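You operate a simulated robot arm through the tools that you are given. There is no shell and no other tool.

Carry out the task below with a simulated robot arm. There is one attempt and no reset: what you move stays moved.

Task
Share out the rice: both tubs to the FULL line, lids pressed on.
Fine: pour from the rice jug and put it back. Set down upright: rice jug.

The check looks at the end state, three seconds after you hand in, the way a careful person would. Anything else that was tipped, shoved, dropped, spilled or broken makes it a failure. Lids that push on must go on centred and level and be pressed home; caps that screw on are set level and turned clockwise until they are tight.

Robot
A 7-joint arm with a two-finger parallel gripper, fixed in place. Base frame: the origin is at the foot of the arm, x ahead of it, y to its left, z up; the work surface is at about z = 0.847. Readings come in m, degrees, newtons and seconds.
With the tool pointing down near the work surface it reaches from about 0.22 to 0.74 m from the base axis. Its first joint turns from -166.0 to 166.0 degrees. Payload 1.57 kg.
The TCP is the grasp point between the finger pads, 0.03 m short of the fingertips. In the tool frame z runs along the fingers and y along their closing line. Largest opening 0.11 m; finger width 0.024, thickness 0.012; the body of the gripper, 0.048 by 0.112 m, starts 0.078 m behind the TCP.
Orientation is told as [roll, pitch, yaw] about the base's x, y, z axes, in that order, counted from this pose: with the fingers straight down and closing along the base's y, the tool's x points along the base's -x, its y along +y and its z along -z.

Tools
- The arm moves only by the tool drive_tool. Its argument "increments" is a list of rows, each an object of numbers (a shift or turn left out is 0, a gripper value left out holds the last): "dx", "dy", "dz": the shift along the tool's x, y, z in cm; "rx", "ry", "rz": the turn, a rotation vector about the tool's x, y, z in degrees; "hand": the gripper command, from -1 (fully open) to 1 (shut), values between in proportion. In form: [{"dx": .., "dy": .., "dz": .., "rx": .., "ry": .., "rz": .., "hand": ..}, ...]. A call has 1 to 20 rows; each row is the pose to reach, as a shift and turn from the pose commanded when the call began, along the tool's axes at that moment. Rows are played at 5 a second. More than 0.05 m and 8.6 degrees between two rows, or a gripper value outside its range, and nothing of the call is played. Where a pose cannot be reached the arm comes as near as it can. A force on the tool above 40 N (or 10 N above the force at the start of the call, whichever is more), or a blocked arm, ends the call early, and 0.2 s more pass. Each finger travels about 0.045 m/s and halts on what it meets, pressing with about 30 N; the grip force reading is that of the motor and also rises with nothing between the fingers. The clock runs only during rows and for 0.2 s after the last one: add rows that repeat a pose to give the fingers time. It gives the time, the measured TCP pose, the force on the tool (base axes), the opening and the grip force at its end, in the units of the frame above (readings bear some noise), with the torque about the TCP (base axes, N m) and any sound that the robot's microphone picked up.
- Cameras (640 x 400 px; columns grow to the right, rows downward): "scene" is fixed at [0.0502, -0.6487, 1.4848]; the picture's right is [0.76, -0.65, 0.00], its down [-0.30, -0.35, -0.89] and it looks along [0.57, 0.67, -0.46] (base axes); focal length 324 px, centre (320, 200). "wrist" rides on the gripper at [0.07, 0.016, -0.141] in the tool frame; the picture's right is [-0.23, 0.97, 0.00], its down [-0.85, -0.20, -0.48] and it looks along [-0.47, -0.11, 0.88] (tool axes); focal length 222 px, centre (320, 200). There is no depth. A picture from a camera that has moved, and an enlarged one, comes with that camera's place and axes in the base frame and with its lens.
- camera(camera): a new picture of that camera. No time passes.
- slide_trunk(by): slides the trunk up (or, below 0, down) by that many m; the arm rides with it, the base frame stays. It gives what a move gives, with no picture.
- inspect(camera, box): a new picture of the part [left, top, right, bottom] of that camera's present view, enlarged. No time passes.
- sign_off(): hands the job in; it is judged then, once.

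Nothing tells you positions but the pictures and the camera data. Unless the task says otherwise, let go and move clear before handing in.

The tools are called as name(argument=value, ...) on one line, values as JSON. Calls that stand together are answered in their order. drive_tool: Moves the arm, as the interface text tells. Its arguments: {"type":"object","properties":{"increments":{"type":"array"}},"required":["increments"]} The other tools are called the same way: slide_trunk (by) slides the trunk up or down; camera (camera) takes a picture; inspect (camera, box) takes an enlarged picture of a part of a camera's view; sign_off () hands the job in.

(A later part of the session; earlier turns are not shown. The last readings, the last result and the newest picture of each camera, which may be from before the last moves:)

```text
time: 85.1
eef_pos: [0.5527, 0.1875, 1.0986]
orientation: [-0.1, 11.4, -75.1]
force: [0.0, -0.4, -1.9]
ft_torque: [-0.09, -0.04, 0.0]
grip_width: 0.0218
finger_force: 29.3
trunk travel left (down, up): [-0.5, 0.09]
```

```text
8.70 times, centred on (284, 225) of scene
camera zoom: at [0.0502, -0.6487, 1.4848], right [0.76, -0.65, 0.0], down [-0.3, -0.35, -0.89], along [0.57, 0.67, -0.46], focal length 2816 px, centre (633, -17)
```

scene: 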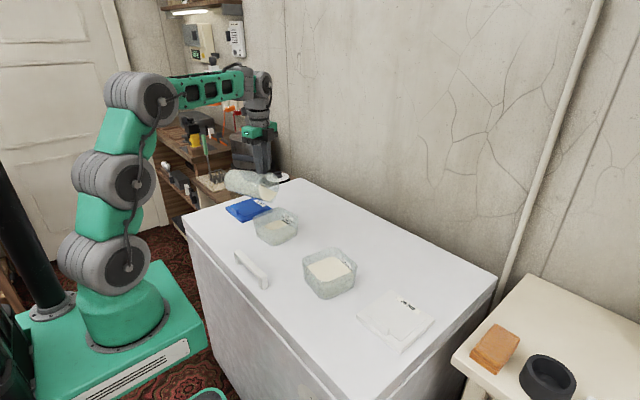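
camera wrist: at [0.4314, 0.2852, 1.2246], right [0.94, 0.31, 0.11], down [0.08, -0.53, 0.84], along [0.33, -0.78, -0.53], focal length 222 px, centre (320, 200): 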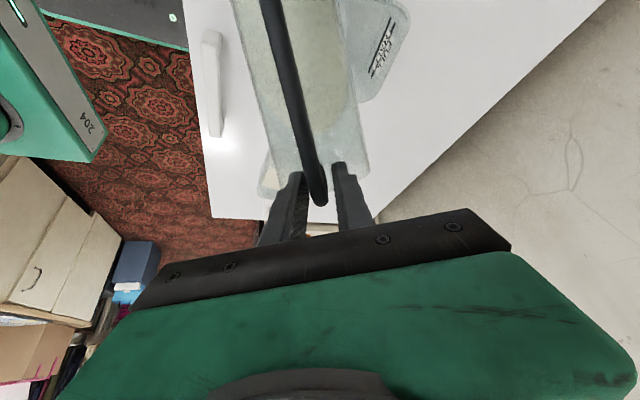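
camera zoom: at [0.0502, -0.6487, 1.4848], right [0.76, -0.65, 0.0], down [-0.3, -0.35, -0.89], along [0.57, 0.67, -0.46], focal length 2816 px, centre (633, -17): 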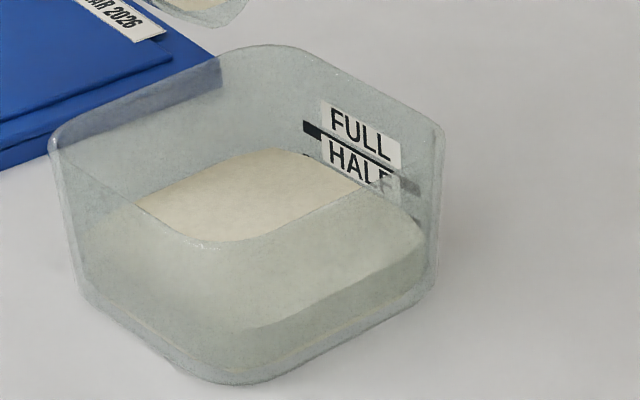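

It stopped just above HALF. I'll go another 3° with a hold.

drive_tool(increments=[{"dx": -0.23, "dz": -0.04, "ry": 1, "hand": 1}, {"dx": -0.47, "dz": -0.08, "ry": 2}, {"dx": -0.7, "dz": -0.12, "ry": 3}, {"dx": -0.7, "dz": -0.12, "ry": 3}, {"dx": -0.7, "dz": -0.12, "ry": 3}, {"dx": -0.7, "dz": -0.12, "ry": 3}])

inspect(camera="scene", box=[215, 160, 343, 250])

inspect(camera="scene", box=[250, 202, 318, 248])

```text
time: 86.5
eef_pos: [0.5554, 0.1792, 1.0991]
orientation: [-0.1, 14.5, -75.1]
force: [-0.1, 0.6, -2.1]
ft_torque: [-0.13, -0.04, 0.04]
grip_width: 0.022
finger_force: 29.5
trunk travel left (down, up): [-0.5, 0.09]
```

```text
4.44 times, centred on (279, 205) of scene
camera zoom: at [0.0502, -0.6487, 1.4848], right [0.76, -0.65, 0.0], down [-0.3, -0.35, -0.89], along [0.57, 0.67, -0.46], focal length 1439 px, centre (502, 178)
```

zoom: 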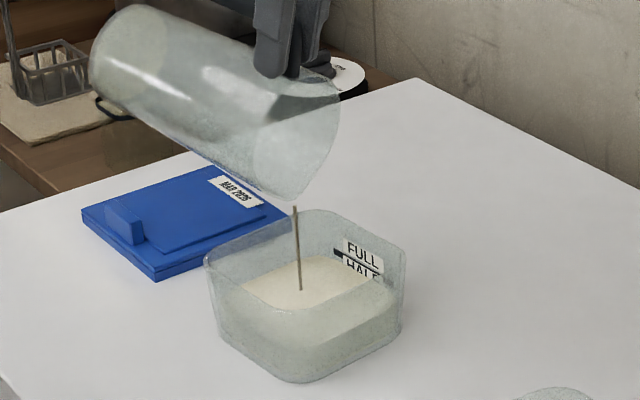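

```text
8.70 times, centred on (284, 225) of scene
camera zoom: at [0.0502, -0.6487, 1.4848], right [0.76, -0.65, 0.0], down [-0.3, -0.35, -0.89], along [0.57, 0.67, -0.46], focal length 2816 px, centre (633, -17)
```

zoom: 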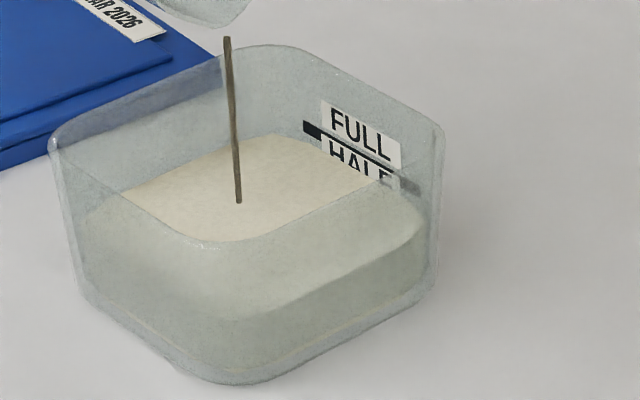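

The level is now about halfway between HALF and FULL and still pouring. I'll hold, then check both the tub and what is left in the jug.

drive_tool(increments=[{"hand": 1}, {"hand": 1}])

inspect(camera="scene", box=[250, 202, 318, 248])

inspect(camera="scene", box=[228, 155, 298, 210])

```text
time: 87.1
eef_pos: [0.5559, 0.1807, 1.0977]
orientation: [-0.1, 14.5, -75.2]
force: [-0.4, -0.6, -1.7]
ft_torque: [-0.17, -0.03, 0.0]
grip_width: 0.0218
finger_force: 29.8
trunk travel left (down, up): [-0.5, 0.09]
```

```text
8.70 times, centred on (284, 225) of scene
camera zoom: at [0.0502, -0.6487, 1.4848], right [0.76, -0.65, 0.0], down [-0.3, -0.35, -0.89], along [0.57, 0.67, -0.46], focal length 2816 px, centre (633, -17)
```

zoom: 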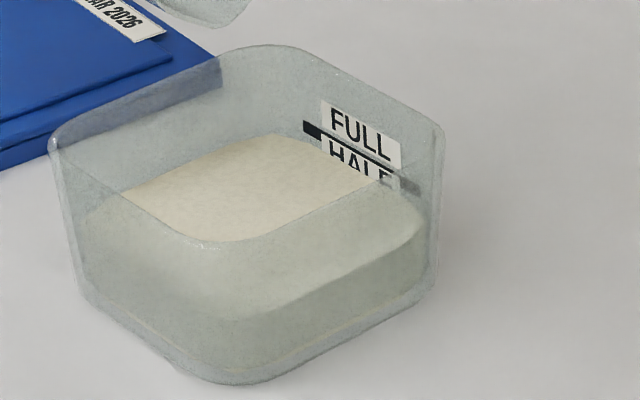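

```text
7.27 times, centred on (263, 182) of scene
camera zoom: at [0.0502, -0.6487, 1.4848], right [0.76, -0.65, 0.0], down [-0.3, -0.35, -0.89], along [0.57, 0.67, -0.46], focal length 2355 px, centre (734, 327)
```

zoom: 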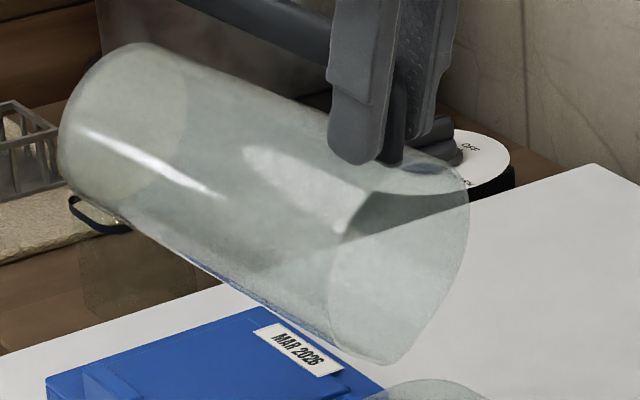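

It stopped with about half of the HALF text still showing, and there's rice left near the jug's base. I'll continue 3° more.

drive_tool(increments=[{"dx": -0.23, "dz": -0.04, "ry": 1, "hand": 1}, {"dx": -0.47, "dz": -0.07, "ry": 2}, {"dx": -0.7, "dz": -0.1, "ry": 3}, {"dx": -0.7, "dz": -0.1, "ry": 3}, {"dx": -0.7, "dz": -0.1, "ry": 3}, {"dx": -0.7, "dz": -0.1, "ry": 3}, {"dx": -0.7, "dz": -0.1, "ry": 3}])

inspect(camera="scene", box=[215, 160, 343, 250])

inspect(camera="scene", box=[250, 202, 318, 248])

```text
time: 88.7
eef_pos: [0.5569, 0.173, 1.097]
orientation: [-0.1, 17.5, -75.2]
force: [-0.3, 0.7, -1.9]
ft_torque: [-0.14, -0.05, 0.01]
grip_width: 0.0218
finger_force: 30.4
trunk travel left (down, up): [-0.5, 0.09]
```

```text
4.44 times, centred on (279, 205) of scene
camera zoom: at [0.0502, -0.6487, 1.4848], right [0.76, -0.65, 0.0], down [-0.3, -0.35, -0.89], along [0.57, 0.67, -0.46], focal length 1439 px, centre (502, 178)
```

zoom: 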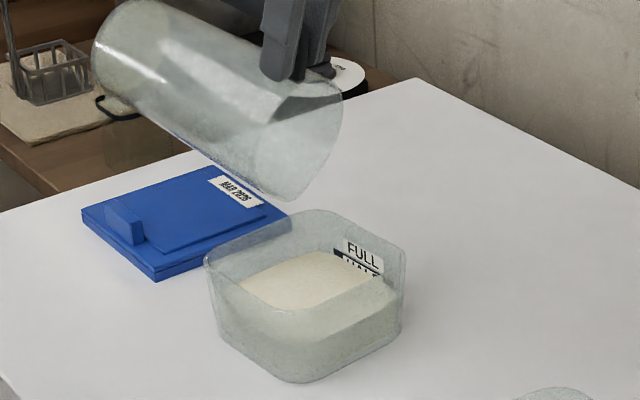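

```text
8.70 times, centred on (284, 225) of scene
camera zoom: at [0.0502, -0.6487, 1.4848], right [0.76, -0.65, 0.0], down [-0.3, -0.35, -0.89], along [0.57, 0.67, -0.46], focal length 2816 px, centre (633, -17)
```

zoom: 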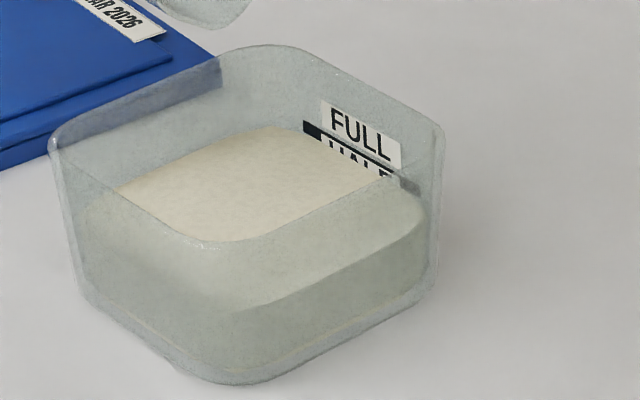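

About 3 mm remain to FULL. I'll tilt 2° more with a hold.

drive_tool(increments=[{"dx": -0.23, "dz": -0.04, "ry": 1, "hand": 1}, {"dx": -0.47, "dz": -0.08, "ry": 2}, {"dx": -0.47, "dz": -0.08, "ry": 2}, {"dx": -0.47, "dz": -0.08, "ry": 2}, {"dx": -0.47, "dz": -0.08, "ry": 2}])

inspect(camera="scene", box=[215, 160, 343, 250])

inspect(camera="scene", box=[274, 208, 302, 228])

```text
time: 89.9
eef_pos: [0.5567, 0.1668, 1.0952]
orientation: [-0.2, 19.5, -75.3]
force: [-0.5, -0.1, -2.8]
ft_torque: [-0.17, -0.07, 0.0]
grip_width: 0.0217
finger_force: 29.7
trunk travel left (down, up): [-0.5, 0.09]
```

```text
4.44 times, centred on (279, 205) of scene
camera zoom: at [0.0502, -0.6487, 1.4848], right [0.76, -0.65, 0.0], down [-0.3, -0.35, -0.89], along [0.57, 0.67, -0.46], focal length 1439 px, centre (502, 178)
```

zoom: 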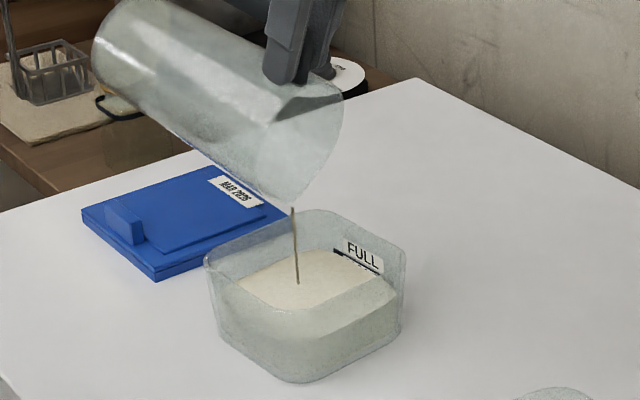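

```text
16.00 times, centred on (288, 218) of scene
camera zoom: at [0.0502, -0.6487, 1.4848], right [0.76, -0.65, 0.0], down [-0.3, -0.35, -0.89], along [0.57, 0.67, -0.46], focal length 5182 px, centre (832, -88)
```

zoom: 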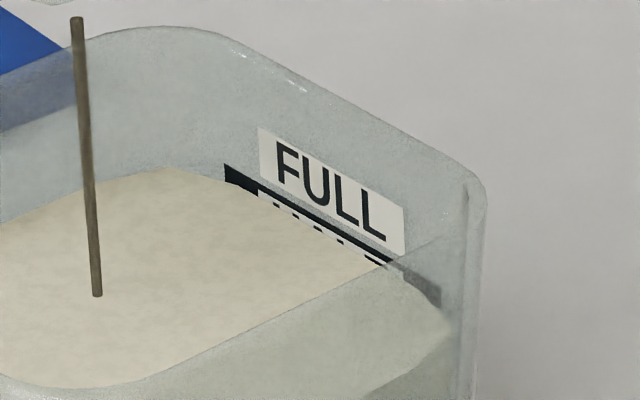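

The level is just below the FULL line and still trickling. I'll hold briefly.

drive_tool(increments=[{"hand": 1}, {"hand": 1}])

inspect(camera="scene", box=[274, 208, 302, 228])

```text
time: 90.5
eef_pos: [0.558, 0.1676, 1.0962]
orientation: [0.0, 19.4, -75.1]
force: [-0.8, -1.1, -1.1]
ft_torque: [-0.18, -0.04, -0.01]
grip_width: 0.0221
finger_force: 29.8
trunk travel left (down, up): [-0.5, 0.09]
```

```text
16.00 times, centred on (288, 218) of scene
camera zoom: at [0.0502, -0.6487, 1.4848], right [0.76, -0.65, 0.0], down [-0.3, -0.35, -0.89], along [0.57, 0.67, -0.46], focal length 5182 px, centre (832, -88)
```

zoom: 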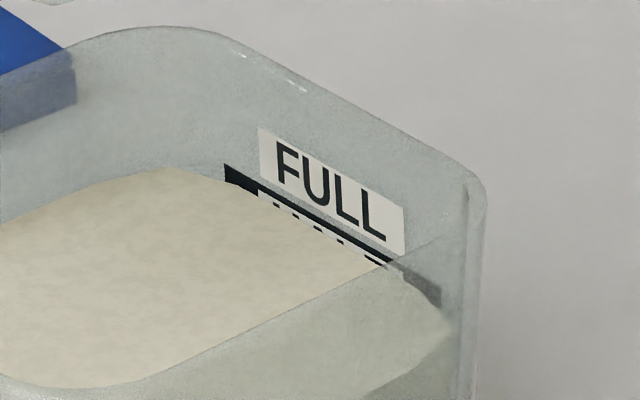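

It stopped slightly below the line. I'll add 1.2° more and hold.

drive_tool(increments=[{"dx": -0.14, "dz": -0.03, "ry": 0.6, "hand": 1}, {"dx": -0.28, "dz": -0.05, "ry": 1.2}, {"dx": -0.28, "dz": -0.05, "ry": 1.2}, {"dx": -0.28, "dz": -0.05, "ry": 1.2}, {"dx": -0.28, "dz": -0.05, "ry": 1.2}])

inspect(camera="scene", box=[274, 208, 302, 228])

inspect(camera="scene", box=[215, 160, 343, 250])

```text
time: 91.7
eef_pos: [0.5559, 0.1649, 1.0921]
orientation: [-0.1, 20.7, -75.1]
force: [-0.4, 0.2, -0.9]
ft_torque: [-0.16, -0.03, -0.04]
grip_width: 0.0218
finger_force: 29.6
out of reach, approached as far as the arm can: row 2, 3, 4, 5
trunk travel left (down, up): [-0.5, 0.09]
```

```text
16.00 times, centred on (288, 218) of scene
camera zoom: at [0.0502, -0.6487, 1.4848], right [0.76, -0.65, 0.0], down [-0.3, -0.35, -0.89], along [0.57, 0.67, -0.46], focal length 5182 px, centre (832, -88)
```

zoom: 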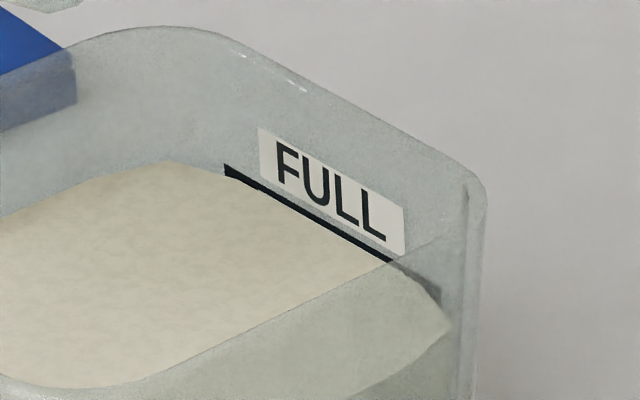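

```text
4.44 times, centred on (279, 205) of scene
camera zoom: at [0.0502, -0.6487, 1.4848], right [0.76, -0.65, 0.0], down [-0.3, -0.35, -0.89], along [0.57, 0.67, -0.46], focal length 1439 px, centre (502, 178)
```

zoom: 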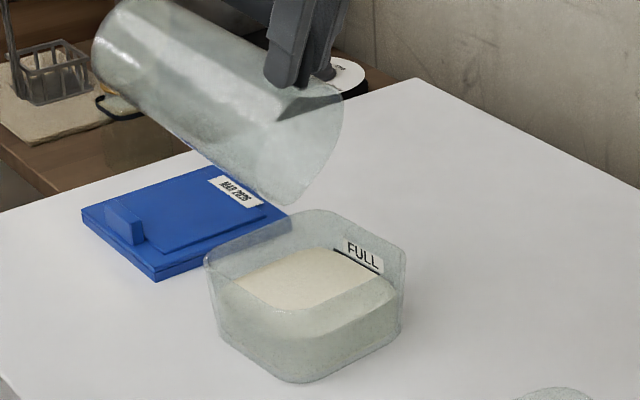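

The left-hand tub is at the FULL line too and the flow has stopped. I'll tilt the jug back, keeping the lip over the tub while it levels.

drive_tool(increments=[{"dx": 0.91, "dz": 0.16, "ry": -3.9, "hand": 1}, {"dx": 1.82, "dz": 0.33, "ry": -7.8}, {"dx": 2.73, "dz": 0.49, "ry": -11.7}, {"dx": 3.64, "dz": 0.66, "ry": -15.5}, {"dx": 4.55, "dz": 0.82, "ry": -19.4}, {"dx": 5.46, "dz": 0.99, "ry": -23.3}, {"dx": 6.37, "dz": 1.15, "ry": -27.2}, {"dx": 6.37, "dz": 1.15, "ry": -27.2}])

inspect(camera="scene", box=[215, 150, 343, 250])

```text
time: 93.5
eef_pos: [0.5434, 0.224, 1.1035]
orientation: [0.2, -5.9, -75.1]
force: [-0.6, 0.4, -1.8]
ft_torque: [-0.09, -0.02, 0.01]
grip_width: 0.0217
finger_force: 30.3
out of reach, approached as far as the arm can: row 6, 7, 8
trunk travel left (down, up): [-0.5, 0.09]
```

```text
4.00 times, centred on (279, 200) of scene
camera zoom: at [0.0502, -0.6487, 1.4848], right [0.76, -0.65, 0.0], down [-0.3, -0.35, -0.89], along [0.57, 0.67, -0.46], focal length 1295 px, centre (484, 200)
```

zoom: 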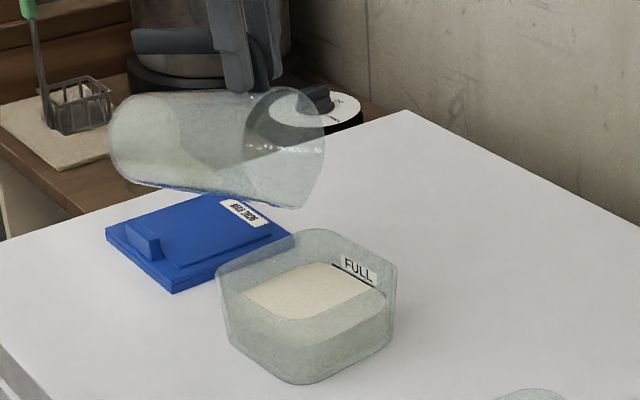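

The remaining rice stays in the jug's base. I'll raise it and swing it back toward straight ahead.

drive_tool(increments=[{"dx": -0.2, "dy": -0.1, "dz": -1.0, "hand": 1}, {"dx": -0.4, "dy": -0.2, "dz": -2.0, "rx": -0.3, "rz": -2.5}, {"dx": -0.7, "dy": -0.4, "dz": -3.0, "rx": -0.7, "rz": -7}, {"dx": -1.1, "dy": -0.8, "dz": -4.0, "rx": -1.2, "rz": -12}, {"dx": -1.5, "dy": -1.2, "dz": -5.0, "rx": -1.8, "rz": -17.5}, {"dx": -1.9, "dy": -1.6, "dz": -5.8, "rx": -2.4, "rz": -23}, {"dx": -2.3, "dy": -2.0, "dz": -6.34, "rx": -2.9, "rz": -28.5}, {"dx": -2.7, "dy": -2.4, "dz": -6.34, "rx": -3.5, "rz": -34}, {"dx": -3.0, "dy": -2.8, "dz": -6.34, "rx": -4.1, "rz": -39.5}, {"dx": -3.35, "dy": -3.14, "dz": -6.34, "rx": -4.6, "rz": -44.8}, {"dx": -3.35, "dy": -3.14, "dz": -6.34, "rx": -4.6, "rz": -44.8}])

camera(camera="scene")

```text
time: 95.9
eef_pos: [0.5183, 0.1872, 1.1637]
orientation: [-0.6, -6.3, -29.9]
force: [0.2, 0.5, -1.6]
ft_torque: [-0.04, -0.06, 0.01]
grip_width: 0.0216
finger_force: 30.1
out of reach, approached as far as the arm can: row 1, 2, 3, 4, 5, 6, 7, 8, 9, 10, 11
trunk travel left (down, up): [-0.5, 0.09]
```

```text
taken
```

scene: 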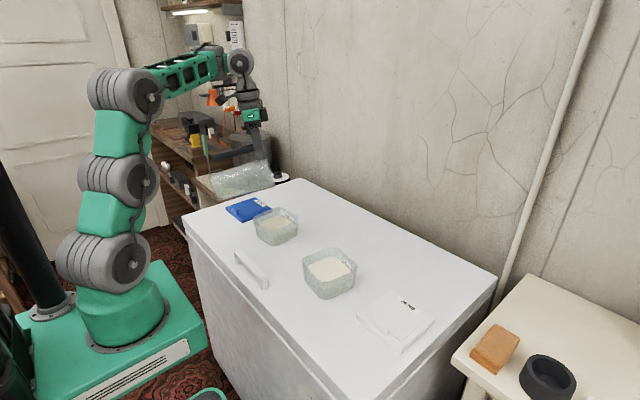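

The jug is clear and swung to φ = -30°. I'll continue to straight ahead while bringing it back upright.

drive_tool(increments=[{"dx": -1.0, "dy": -0.67, "dz": -0.05, "rx": -1.3, "ry": -3.8, "rz": -2.8, "hand": 1}, {"dx": -2.0, "dy": -1.34, "dz": -0.11, "rx": -2.6, "ry": -7.6, "rz": -5.5}, {"dx": -3.0, "dy": -2.0, "dz": -0.16, "rx": -4.0, "ry": -11.3, "rz": -8.3}, {"dx": -4.0, "dy": -2.7, "dz": -0.22, "rx": -5.3, "ry": -15.1, "rz": -11.0}, {"dx": -5.0, "dy": -3.35, "dz": -0.27, "rx": -6.6, "ry": -18.9, "rz": -13.8}, {"dx": -6.0, "dy": -4.0, "dz": -0.32, "rx": -7.9, "ry": -22.7, "rz": -16.5}, {"dx": -7.0, "dy": -4.7, "dz": -0.38, "rx": -9.3, "ry": -26.5, "rz": -19.3}, {"dx": -8.0, "dy": -5.4, "dz": -0.43, "rx": -10.6, "ry": -30.2, "rz": -22.0}, {"dx": -9.0, "dy": -6.0, "dz": -0.49, "rx": -11.9, "ry": -34.0, "rz": -24.8}, {"dx": -9.96, "dy": -6.7, "dz": -0.54, "rx": -13.23, "ry": -37.8, "rz": -27.56}, {"dx": -9.96, "dy": -6.7, "dz": -0.54, "rx": -13.23, "ry": -37.8, "rz": -27.56}])

camera(camera="scene")

```text
time: 98.3
eef_pos: [0.5703, 0.0805, 1.1817]
orientation: [-0.6, -44.7, 0.5]
force: [-0.6, 0.8, -1.3]
ft_torque: [0.02, 0.02, -0.04]
grip_width: 0.0218
finger_force: 29.7
trunk travel left (down, up): [-0.5, 0.09]
```

```text
taken
```

scene: 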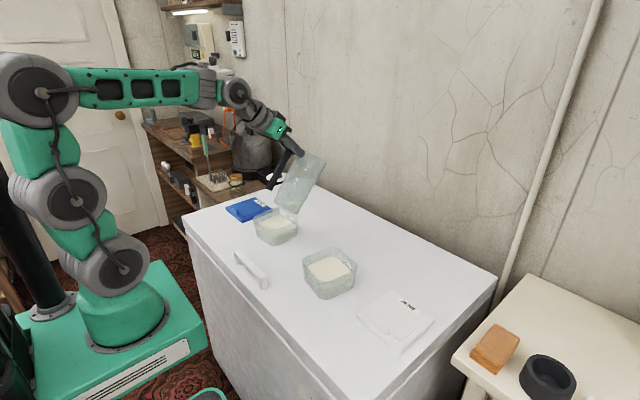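

Everything is clear. I'll bring the jug upright near (0.65, 0.027, 1.15), in front of where it came from.

drive_tool(increments=[{"dx": -0.35, "dy": -0.53, "dz": 0.78, "ry": -3.9, "hand": 1}, {"dx": -0.71, "dy": -1.07, "dz": 1.56, "ry": -7.7}, {"dx": -1.06, "dy": -1.6, "dz": 2.33, "ry": -11.6}, {"dx": -1.42, "dy": -2.14, "dz": 3.11, "ry": -15.4}, {"dx": -1.77, "dy": -2.68, "dz": 3.89, "ry": -19.3}, {"dx": -2.12, "dy": -3.2, "dz": 4.67, "ry": -23.1}, {"dx": -2.48, "dy": -3.75, "dz": 5.45, "ry": -27.0}, {"dx": -2.83, "dy": -4.3, "dz": 6.22, "ry": -30.8}, {"dx": -3.19, "dy": -4.8, "dz": 7.0, "ry": -34.7}, {"dx": -3.54, "dy": -5.35, "dz": 7.78, "ry": -38.5}, {"dx": -3.54, "dy": -5.35, "dz": 7.78, "ry": -38.5}])

inspect(camera="scene", box=[270, 130, 390, 240])

camera(camera="wrist")

```text
time: 100.7
eef_pos: [0.6503, 0.0264, 1.1519]
orientation: [-3.5, -83.1, 3.5]
force: [0.4, 0.1, -1.9]
ft_torque: [0.0, 0.15, 0.03]
grip_width: 0.0219
finger_force: 30.3
trunk travel left (down, up): [-0.5, 0.09]
```

```text
3.64 times, centred on (330, 185) of scene
camera zoom: at [0.0502, -0.6487, 1.4848], right [0.76, -0.65, 0.0], down [-0.3, -0.35, -0.89], along [0.57, 0.67, -0.46], focal length 1178 px, centre (284, 254)
```

zoom: 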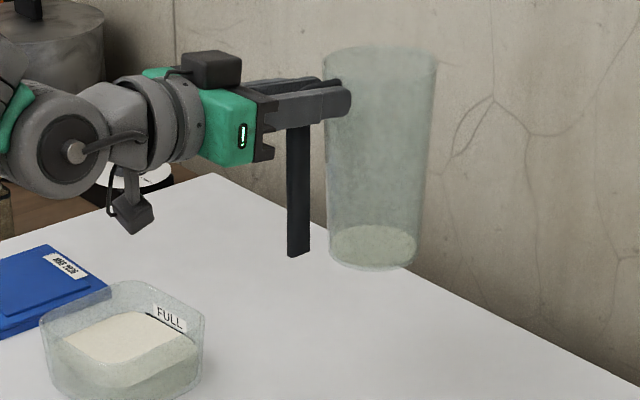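

```text
taken
camera wrist: at [0.5015, 0.0429, 1.0999], right [0.03, 0.98, 0.22], down [-0.37, -0.19, 0.91], along [0.93, -0.11, 0.36], focal length 222 px, centre (320, 200)
```

wrist: 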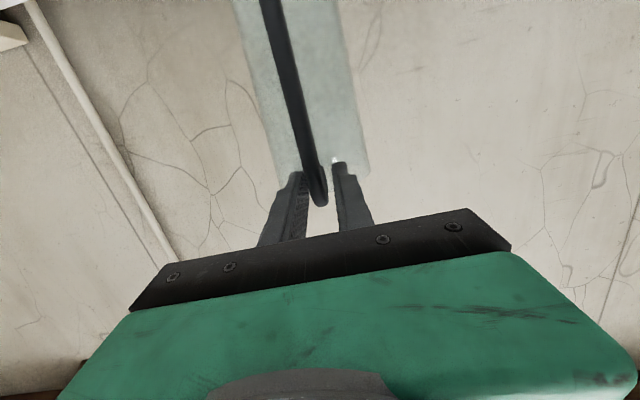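

The jug hangs upright with a little rice left in it. I'll move it over its original spot and lower it to about 1.5 cm above the surface.

drive_tool(increments=[{"dx": -0.11, "dz": 0.9, "hand": 1}, {"dx": -0.22, "dz": 1.8}, {"dx": -0.33, "dz": 2.7}, {"dx": -0.44, "dz": 3.64}, {"dx": 1.05, "dz": 3.82}, {"dx": 2.54, "dz": 4.0}, {"dx": 4.03, "dz": 4.18}, {"dx": 5.52, "dz": 4.36}, {"dx": 7.0, "dz": 4.54}, {"dx": 8.5, "dz": 4.72}, {"dx": 10.0, "dz": 4.9}, {"dx": 11.4, "dz": 5.08}, {"dx": 11.4, "dz": 5.08}])

inspect(camera="scene", box=[290, 160, 390, 250])

```text
time: 103.5
eef_pos: [0.6868, 0.0262, 1.0313]
orientation: [-3.7, -83.2, 3.7]
force: [-0.6, -0.7, -2.4]
ft_torque: [0.03, 0.16, -0.05]
grip_width: 0.0216
finger_force: 30.1
trunk travel left (down, up): [-0.5, 0.09]
```

```text
4.44 times, centred on (340, 205) of scene
camera zoom: at [0.0502, -0.6487, 1.4848], right [0.76, -0.65, 0.0], down [-0.3, -0.35, -0.89], along [0.57, 0.67, -0.46], focal length 1439 px, centre (231, 178)
```

zoom: 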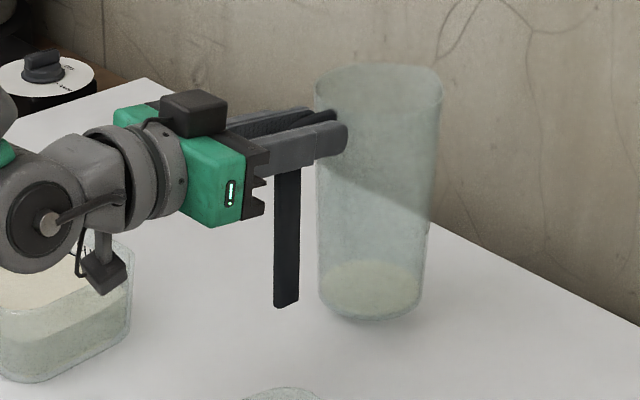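

The jug is about 1.5 cm above its original spot and upright. I'll lower it gently, watching the force for contact.

drive_tool(increments=[{"dx": 0.3, "dz": 0.04, "hand": 1}, {"dx": 0.6, "dz": 0.07}, {"dx": 0.9, "dz": 0.11}, {"dx": 1.1, "dz": 0.13}, {"dx": 1.1, "dz": 0.13}])

drive_tool(increments=[{"dx": 0.15, "dz": 0.02, "hand": 1}, {"dx": 0.3, "dz": 0.04}, {"dx": 0.3, "dz": 0.04}])

```text
time: 104.7
eef_pos: [0.6858, 0.0261, 1.0203]
orientation: [-3.5, -83.3, 3.5]
force: [0.5, -0.5, -2.5]
ft_torque: [0.01, 0.14, 0.04]
grip_width: 0.0218
finger_force: 30.6
trunk travel left (down, up): [-0.5, 0.09]
```

```text
time: 105.5
eef_pos: [0.6874, 0.0257, 1.0174]
orientation: [-3.7, -83.2, 3.5]
force: [-0.5, 0.7, -1.8]
ft_torque: [0.01, 0.18, 0.01]
grip_width: 0.0215
finger_force: 30.2
trunk travel left (down, up): [-0.5, 0.09]
```

There's no contact yet. I'll go down in 1 mm steps.

drive_tool(increments=[{"dx": 0.1, "dz": 0.01, "hand": 1}, {"dx": 0.2, "dz": 0.02}, {"dx": 0.2, "dz": 0.02}])

inspect(camera="scene", box=[315, 200, 379, 245])

```text
time: 106.3
eef_pos: [0.6871, 0.0268, 1.0164]
orientation: [-3.6, -83.2, 3.6]
force: [-0.4, 0.2, -2.1]
ft_torque: [-0.02, 0.14, -0.01]
grip_width: 0.0218
finger_force: 30.2
trunk travel left (down, up): [-0.5, 0.09]
```

```text
8.89 times, centred on (347, 222) of scene
camera zoom: at [0.0502, -0.6487, 1.4848], right [0.76, -0.65, 0.0], down [-0.3, -0.35, -0.89], along [0.57, 0.67, -0.46], focal length 2879 px, centre (80, 0)
```

zoom: 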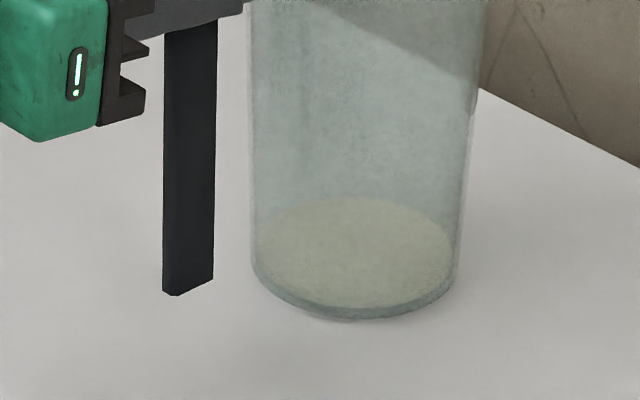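

The base is nearly touching. I'll keep going down in small steps until the force changes.

drive_tool(increments=[{"dx": 0.1, "dz": 0.01, "hand": 1}, {"dx": 0.2, "dz": 0.02}, {"dx": 0.2, "dz": 0.02}])

drive_tool(increments=[{"dx": 0.1, "dz": 0.01, "hand": 1}, {"dx": 0.2, "dz": 0.02}, {"dx": 0.2, "dz": 0.02}])

```text
time: 107.1
eef_pos: [0.6869, 0.0252, 1.015]
orientation: [-3.7, -83.2, 3.6]
force: [0.1, 0.4, -0.5]
ft_torque: [0.07, 0.03, 0.01]
grip_width: 0.0217
finger_force: 30.2
trunk travel left (down, up): [-0.5, 0.09]
```

```text
time: 107.9
eef_pos: [0.686, 0.0263, 1.0141]
orientation: [-3.6, -83.4, 3.5]
force: [-1.1, 0.9, 7.8]
ft_torque: [0.26, -0.16, 0.03]
grip_width: 0.0217
finger_force: 30.0
trunk travel left (down, up): [-0.5, 0.09]
```

The jug is down and the table is carrying it. I'll ease off 1 mm to relieve the preload, then open the gripper.

drive_tool(increments=[{"dx": -0.1, "dz": -0.01, "hand": 1}, {"dx": -0.1, "dz": -0.01}])

drive_tool(increments=[{"hand": 0.5}, {"hand": 0.2}, {"hand": 0}, {"hand": -0.4}, {"hand": -0.8}, {"hand": -1}, {"hand": -1}, {"hand": -1}, {"hand": -1}])

inspect(camera="scene", box=[290, 160, 390, 250])

inspect(camera="wrist", box=[140, 0, 500, 225])

```text
time: 108.5
eef_pos: [0.686, 0.0266, 1.0132]
orientation: [-3.6, -83.3, 3.6]
force: [2.4, -1.1, 7.2]
ft_torque: [0.19, -0.7, -0.13]
grip_width: 0.0218
finger_force: 29.8
trunk travel left (down, up): [-0.5, 0.09]
```

```text
time: 110.5
eef_pos: [0.6856, 0.0259, 1.0136]
orientation: [-3.8, -83.3, 3.7]
force: [0.4, -0.5, -0.5]
ft_torque: [0.0, 0.02, 0.0]
grip_width: 0.11
finger_force: 0.0
trunk travel left (down, up): [-0.5, 0.09]
```

```text
4.44 times, centred on (340, 205) of scene
camera zoom: at [0.0502, -0.6487, 1.4848], right [0.76, -0.65, 0.0], down [-0.3, -0.35, -0.89], along [0.57, 0.67, -0.46], focal length 1439 px, centre (231, 178)
```

zoom: 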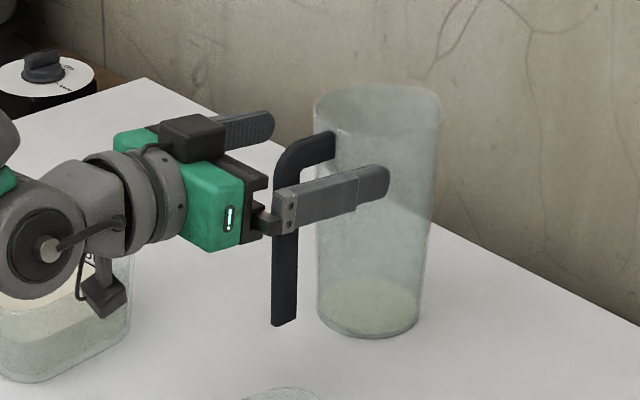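

```text
1.78 times, centred on (320, 112) of wrist
camera zoom: at [0.5377, 0.042, 0.9617], right [0.03, 0.98, 0.22], down [-0.37, -0.19, 0.91], along [0.93, -0.11, 0.36], focal length 395 px, centre (320, 356)
```

zoom: 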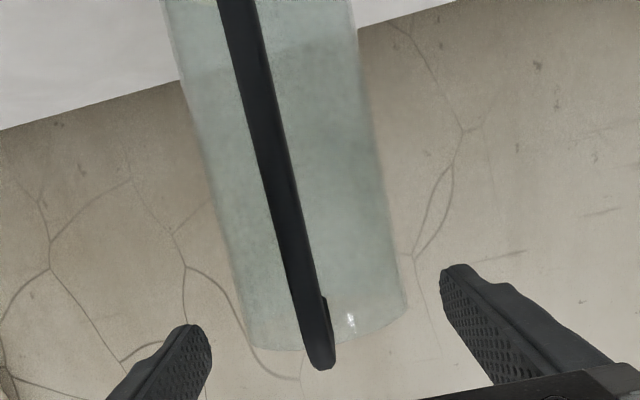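

The jug stands upright on its spot and the gripper is open. I'll back straight out along the tool axis.

drive_tool(increments=[{"dz": -1.5, "hand": -1}, {"dz": -3.5}, {"dz": -5.5}, {"dz": -7.5}, {"dz": -9.5}, {"dz": -11.0}, {"dz": -11.0}])

camera(camera="scene")

```text
time: 112.1
eef_pos: [0.5754, 0.0254, 1.0258]
orientation: [-3.7, -83.3, 3.4]
force: [0.2, 0.1, 0.8]
ft_torque: [0.04, -0.01, -0.02]
grip_width: 0.1099
finger_force: 0.1
trunk travel left (down, up): [-0.5, 0.09]
```

```text
taken
```

scene: 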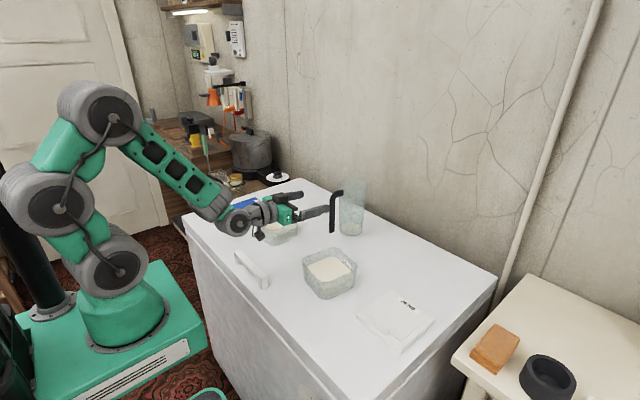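

The jug is settled. I'll go up and turn the tool to point straight down so the wrist camera can survey the tubs and lids.

drive_tool(increments=[{"dx": -1.33, "dy": 0.04, "dz": -1.2, "ry": 4, "hand": -1}, {"dx": -2.65, "dy": 0.08, "dz": -2.4, "ry": 9}, {"dx": -3.98, "dy": 0.12, "dz": -3.6, "ry": 15}, {"dx": -5.3, "dy": 0.17, "dz": -4.8, "ry": 22}, {"dx": -6.63, "dy": 0.2, "dz": -6.0, "ry": 29}, {"dx": -7.96, "dy": 0.25, "dz": -7.2, "ry": 36}, {"dx": -9.29, "dy": 0.3, "dz": -8.4, "ry": 43}, {"dx": -10.6, "dy": 0.33, "dz": -9.6, "ry": 50}, {"dx": -11.9, "dy": 0.38, "dz": -10.9, "ry": 57}, {"dx": -13.3, "dy": 0.42, "dz": -12.1, "ry": 64}, {"dx": -14.6, "dy": 0.46, "dz": -13.3, "ry": 71}, {"dx": -15.92, "dy": 0.5, "dz": -14.46, "ry": 78}, {"dx": -15.92, "dy": 0.5, "dz": -14.46, "ry": 83.3}, {"dx": -15.92, "dy": 0.5, "dz": -14.46, "ry": 83.3}])

camera(camera="wrist")

camera(camera="scene")

```text
time: 115.1
eef_pos: [0.4536, 0.0326, 1.1979]
orientation: [-0.4, -0.2, -0.1]
force: [-1.0, 0.0, -0.5]
ft_torque: [0.03, -0.02, 0.01]
grip_width: 0.11
finger_force: 0.0
trunk travel left (down, up): [-0.5, 0.09]
```

```text
taken
camera wrist: at [0.3822, 0.0498, 1.3409], right [0.23, 0.97, -0.01], down [0.85, -0.2, 0.48], along [0.47, -0.12, -0.88], focal length 222 px, centre (320, 200)
```

wrist: 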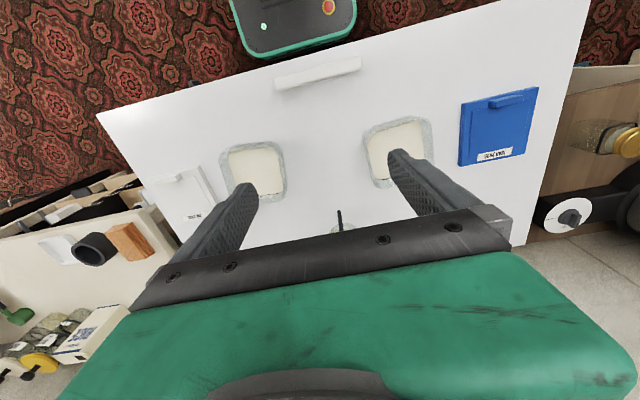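

```text
taken
```

scene: 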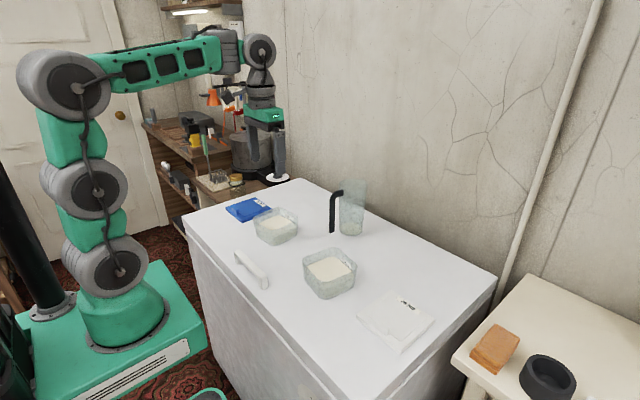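

Both tubs and the jug look right. I'll zoom in on the lids and tubs to measure their poses and tab shapes.

inspect(camera="wrist", box=[440, 70, 560, 180])

inspect(camera="wrist", box=[340, 100, 450, 200])

inspect(camera="wrist", box=[140, 130, 300, 250])

inspect(camera="scene", box=[220, 190, 284, 230])

inspect(camera="scene", box=[350, 285, 440, 355])

```text
3.64 times, centred on (500, 125) of wrist
camera zoom: at [0.3822, 0.0498, 1.3409], right [0.23, 0.97, -0.01], down [0.85, -0.2, 0.48], along [0.47, -0.12, -0.88], focal length 808 px, centre (-334, 473)
```

zoom: 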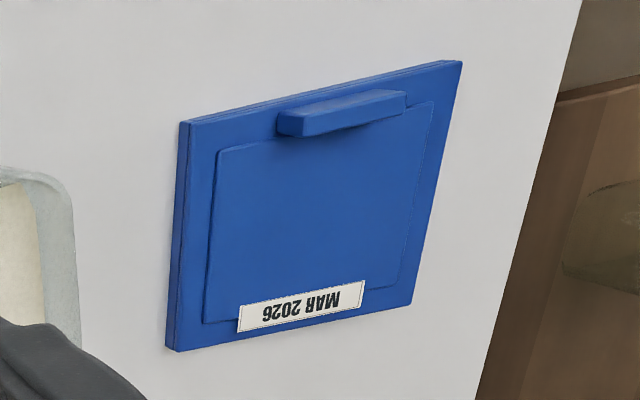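

```text
4.00 times, centred on (395, 150) of wrist
camera zoom: at [0.3822, 0.0498, 1.3409], right [0.23, 0.97, -0.01], down [0.85, -0.2, 0.48], along [0.47, -0.12, -0.88], focal length 888 px, centre (20, 400)
```

zoom: 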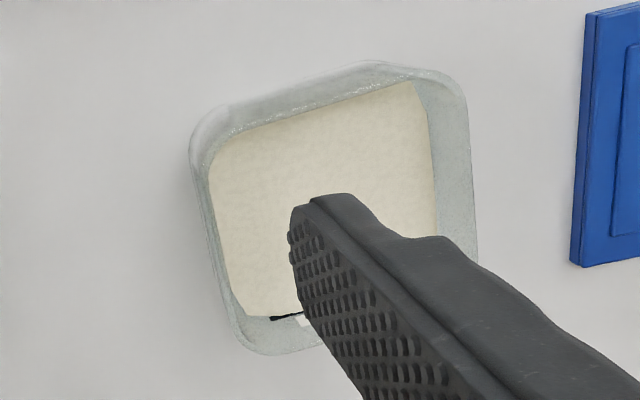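

```text
3.33 times, centred on (220, 190) of wrist
camera zoom: at [0.3822, 0.0498, 1.3409], right [0.23, 0.97, -0.01], down [0.85, -0.2, 0.48], along [0.47, -0.12, -0.88], focal length 740 px, centre (653, 233)
```

zoom: 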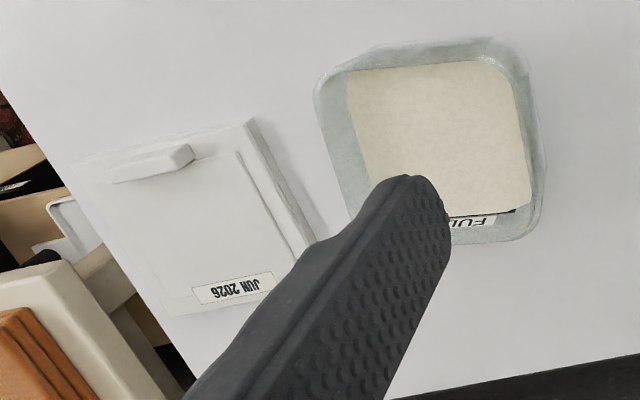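

```text
10.00 times, centred on (252, 210) of scene
camera zoom: at [0.0502, -0.6487, 1.4848], right [0.76, -0.65, 0.0], down [-0.3, -0.35, -0.89], along [0.57, 0.67, -0.46], focal length 3238 px, centre (1000, 100)
```

zoom: 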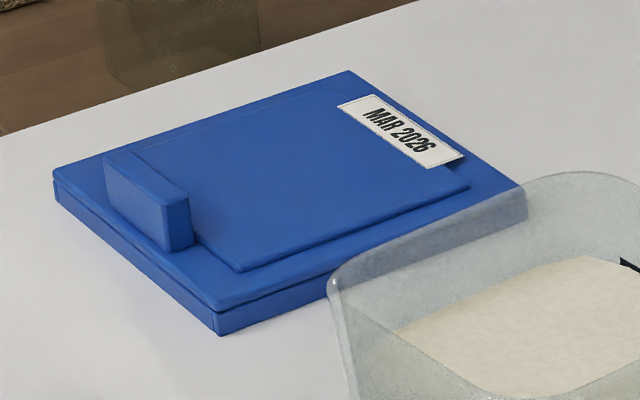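

```text
5.71 times, centred on (395, 320) of scene
camera zoom: at [0.0502, -0.6487, 1.4848], right [0.76, -0.65, 0.0], down [-0.3, -0.35, -0.89], along [0.57, 0.67, -0.46], focal length 1850 px, centre (-109, -486)
```

zoom: 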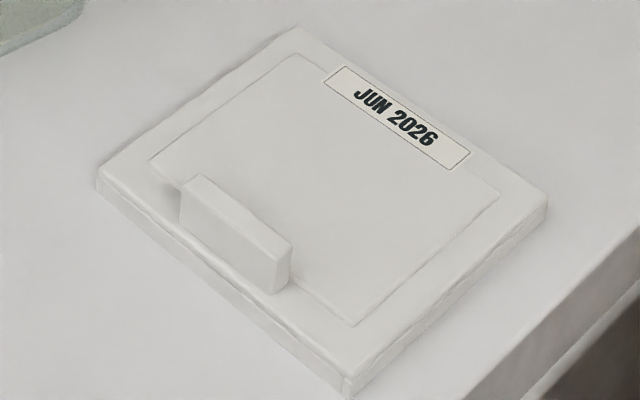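

The tub rims look taller than I assumed (z about 0.924), and the lids are about 0.135 m square with a tall tab near the robot side. I'll move above the left-hand tub for a clean top-down measurement.

drive_tool(increments=[{"dx": -2.0, "dy": 3.4, "hand": -1}, {"dx": -4.0, "dy": 6.8}, {"dx": -6.0, "dy": 10.2}, {"dx": -7.6, "dy": 13.6}, {"dx": -7.6, "dy": 13.6}])

camera(camera="wrist")

inspect(camera="wrist", box=[240, 60, 400, 180])

```text
time: 116.3
eef_pos: [0.5291, 0.1683, 1.2018]
orientation: [-0.4, 0.1, -0.1]
force: [0.0, 0.4, 0.5]
ft_torque: [0.0, 0.0, -0.02]
grip_width: 0.1099
finger_force: 0.0
out of reach, approached as far as the arm can: row 1
trunk travel left (down, up): [-0.5, 0.09]
```

```text
taken
camera wrist: at [0.4594, 0.1862, 1.3443], right [0.23, 0.97, -0.01], down [0.86, -0.2, 0.48], along [0.46, -0.12, -0.88], focal length 222 px, centre (320, 200)
```

wrist: 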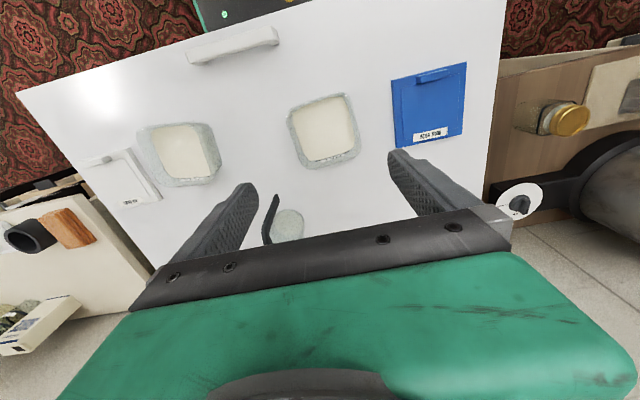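

```text
3.33 times, centred on (320, 120) of wrist
camera zoom: at [0.4594, 0.1862, 1.3443], right [0.23, 0.97, -0.01], down [0.86, -0.2, 0.48], along [0.46, -0.12, -0.88], focal length 740 px, centre (320, 467)
```

zoom: 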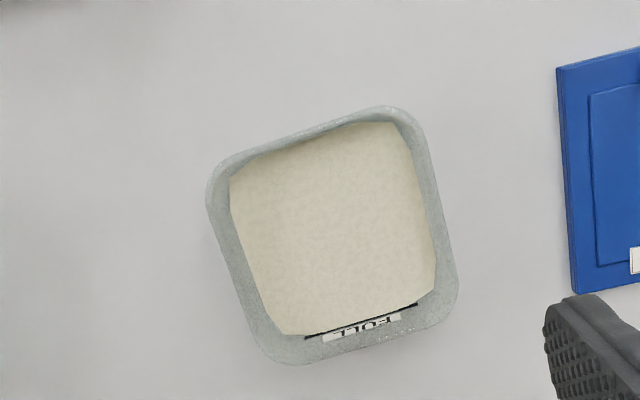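

From this pose both tubs, both lids and the jug are all visible without obstruction. I'll take enlarged views of each to measure them with one camera pose.

inspect(camera="wrist", box=[280, 85, 368, 140])

inspect(camera="wrist", box=[280, 120, 368, 175])

inspect(camera="wrist", box=[384, 58, 472, 113])

inspect(camera="wrist", box=[384, 100, 472, 155])

inspect(camera="wrist", box=[128, 115, 232, 195])

inspect(camera="wrist", box=[70, 140, 174, 220])

```text
7.27 times, centred on (324, 112) of wrist
camera zoom: at [0.4594, 0.1862, 1.3443], right [0.23, 0.97, -0.01], down [0.86, -0.2, 0.48], along [0.46, -0.12, -0.88], focal length 1615 px, centre (291, 836)
```

zoom: 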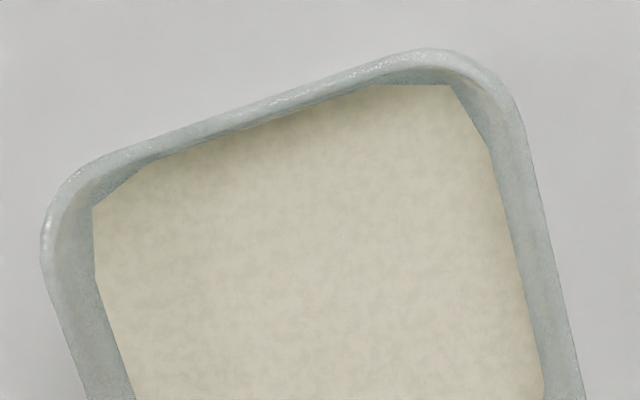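

```text
7.27 times, centred on (324, 148) of wrist
camera zoom: at [0.4594, 0.1862, 1.3443], right [0.23, 0.97, -0.01], down [0.86, -0.2, 0.48], along [0.46, -0.12, -0.88], focal length 1615 px, centre (291, 582)
```

zoom: 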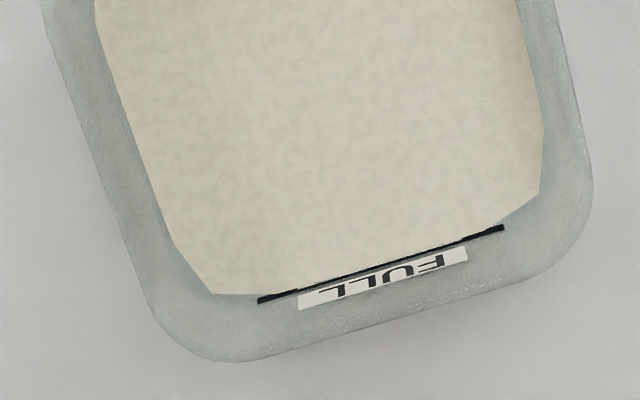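

```text
7.27 times, centred on (428, 86) of wrist
camera zoom: at [0.4594, 0.1862, 1.3443], right [0.23, 0.97, -0.01], down [0.86, -0.2, 0.48], along [0.46, -0.12, -0.88], focal length 1615 px, centre (-466, 1033)
```

zoom: 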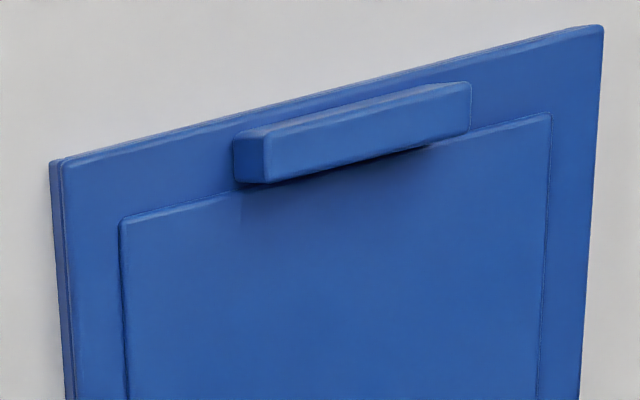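

```text
7.27 times, centred on (428, 128) of wrist
camera zoom: at [0.4594, 0.1862, 1.3443], right [0.23, 0.97, -0.01], down [0.86, -0.2, 0.48], along [0.46, -0.12, -0.88], focal length 1615 px, centre (-466, 727)
```

zoom: 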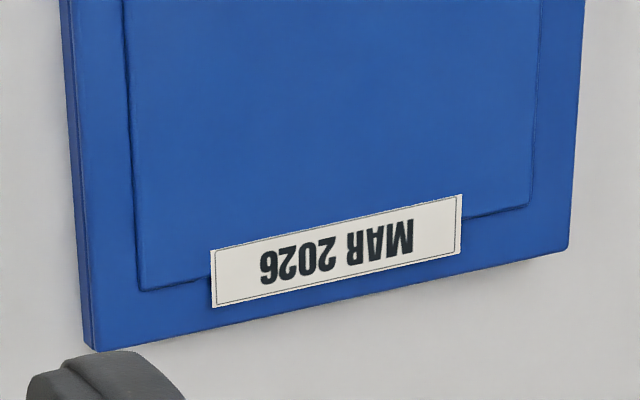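

```text
5.00 times, centred on (180, 155) of wrist
camera zoom: at [0.4594, 0.1862, 1.3443], right [0.23, 0.97, -0.01], down [0.86, -0.2, 0.48], along [0.46, -0.12, -0.88], focal length 1111 px, centre (1020, 425)
```

zoom: 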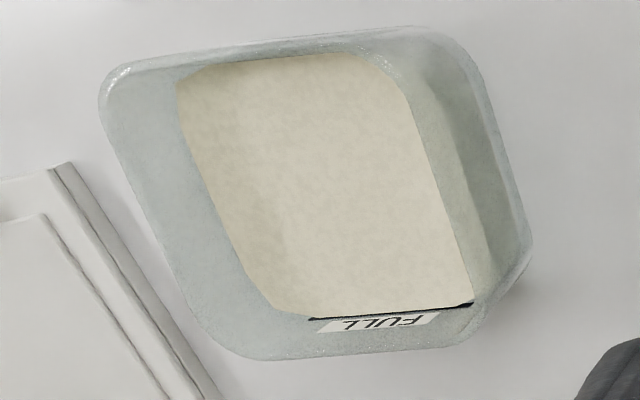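

```text
5.00 times, centred on (122, 180) of wrist
camera zoom: at [0.4594, 0.1862, 1.3443], right [0.23, 0.97, -0.01], down [0.86, -0.2, 0.48], along [0.46, -0.12, -0.88], focal length 1111 px, centre (1310, 300)
```

zoom: 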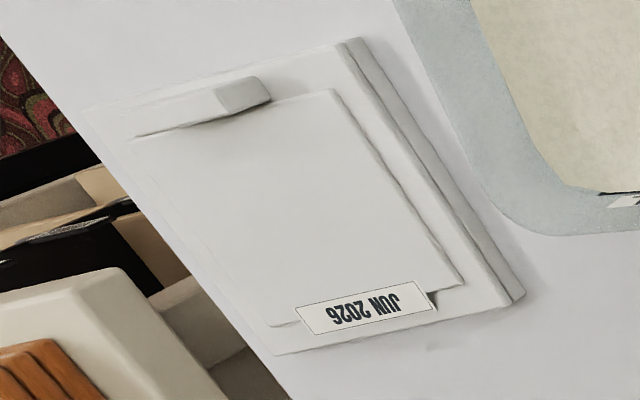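

Measurements so far: left tub rim about 0.123 m square, centred near (0.548, 0.170) and turned +4.4°; blue lid about 0.135 m square, centred near (0.560, 0.385) and straight. I'll zoom further on the tabs.

inspect(camera="wrist", box=[410, 64, 454, 91])

inspect(camera="wrist", box=[80, 144, 140, 182])

inspect(camera="scene", box=[224, 198, 264, 223])

```text
14.55 times, centred on (432, 78) of wrist
camera zoom: at [0.4594, 0.1862, 1.3443], right [0.23, 0.97, -0.01], down [0.86, -0.2, 0.48], along [0.46, -0.12, -0.88], focal length 3231 px, centre (-1309, 1982)
```

zoom: 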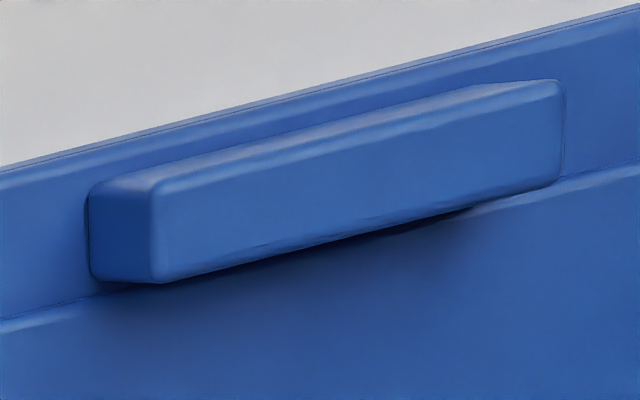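

```text
10.53 times, centred on (110, 163) of wrist
camera zoom: at [0.4594, 0.1862, 1.3443], right [0.23, 0.97, -0.01], down [0.86, -0.2, 0.48], along [0.46, -0.12, -0.88], focal length 2338 px, centre (2530, 590)
```

zoom: 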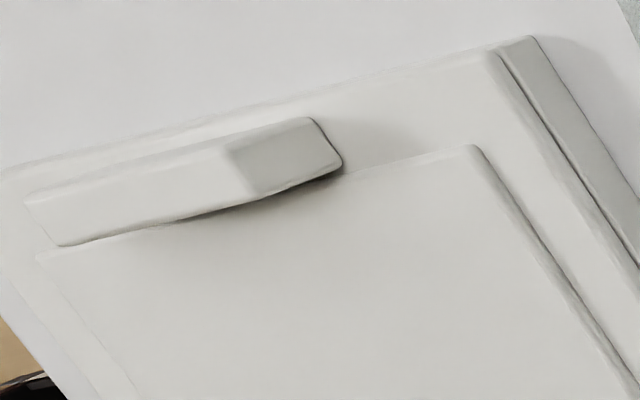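

```text
16.00 times, centred on (244, 210) of scene
camera zoom: at [0.0502, -0.6487, 1.4848], right [0.76, -0.65, 0.0], down [-0.3, -0.35, -0.89], along [0.57, 0.67, -0.46], focal length 5182 px, centre (1536, 32)
```

zoom: 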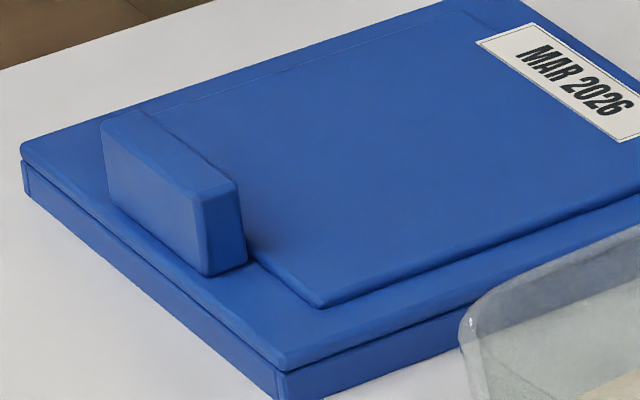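

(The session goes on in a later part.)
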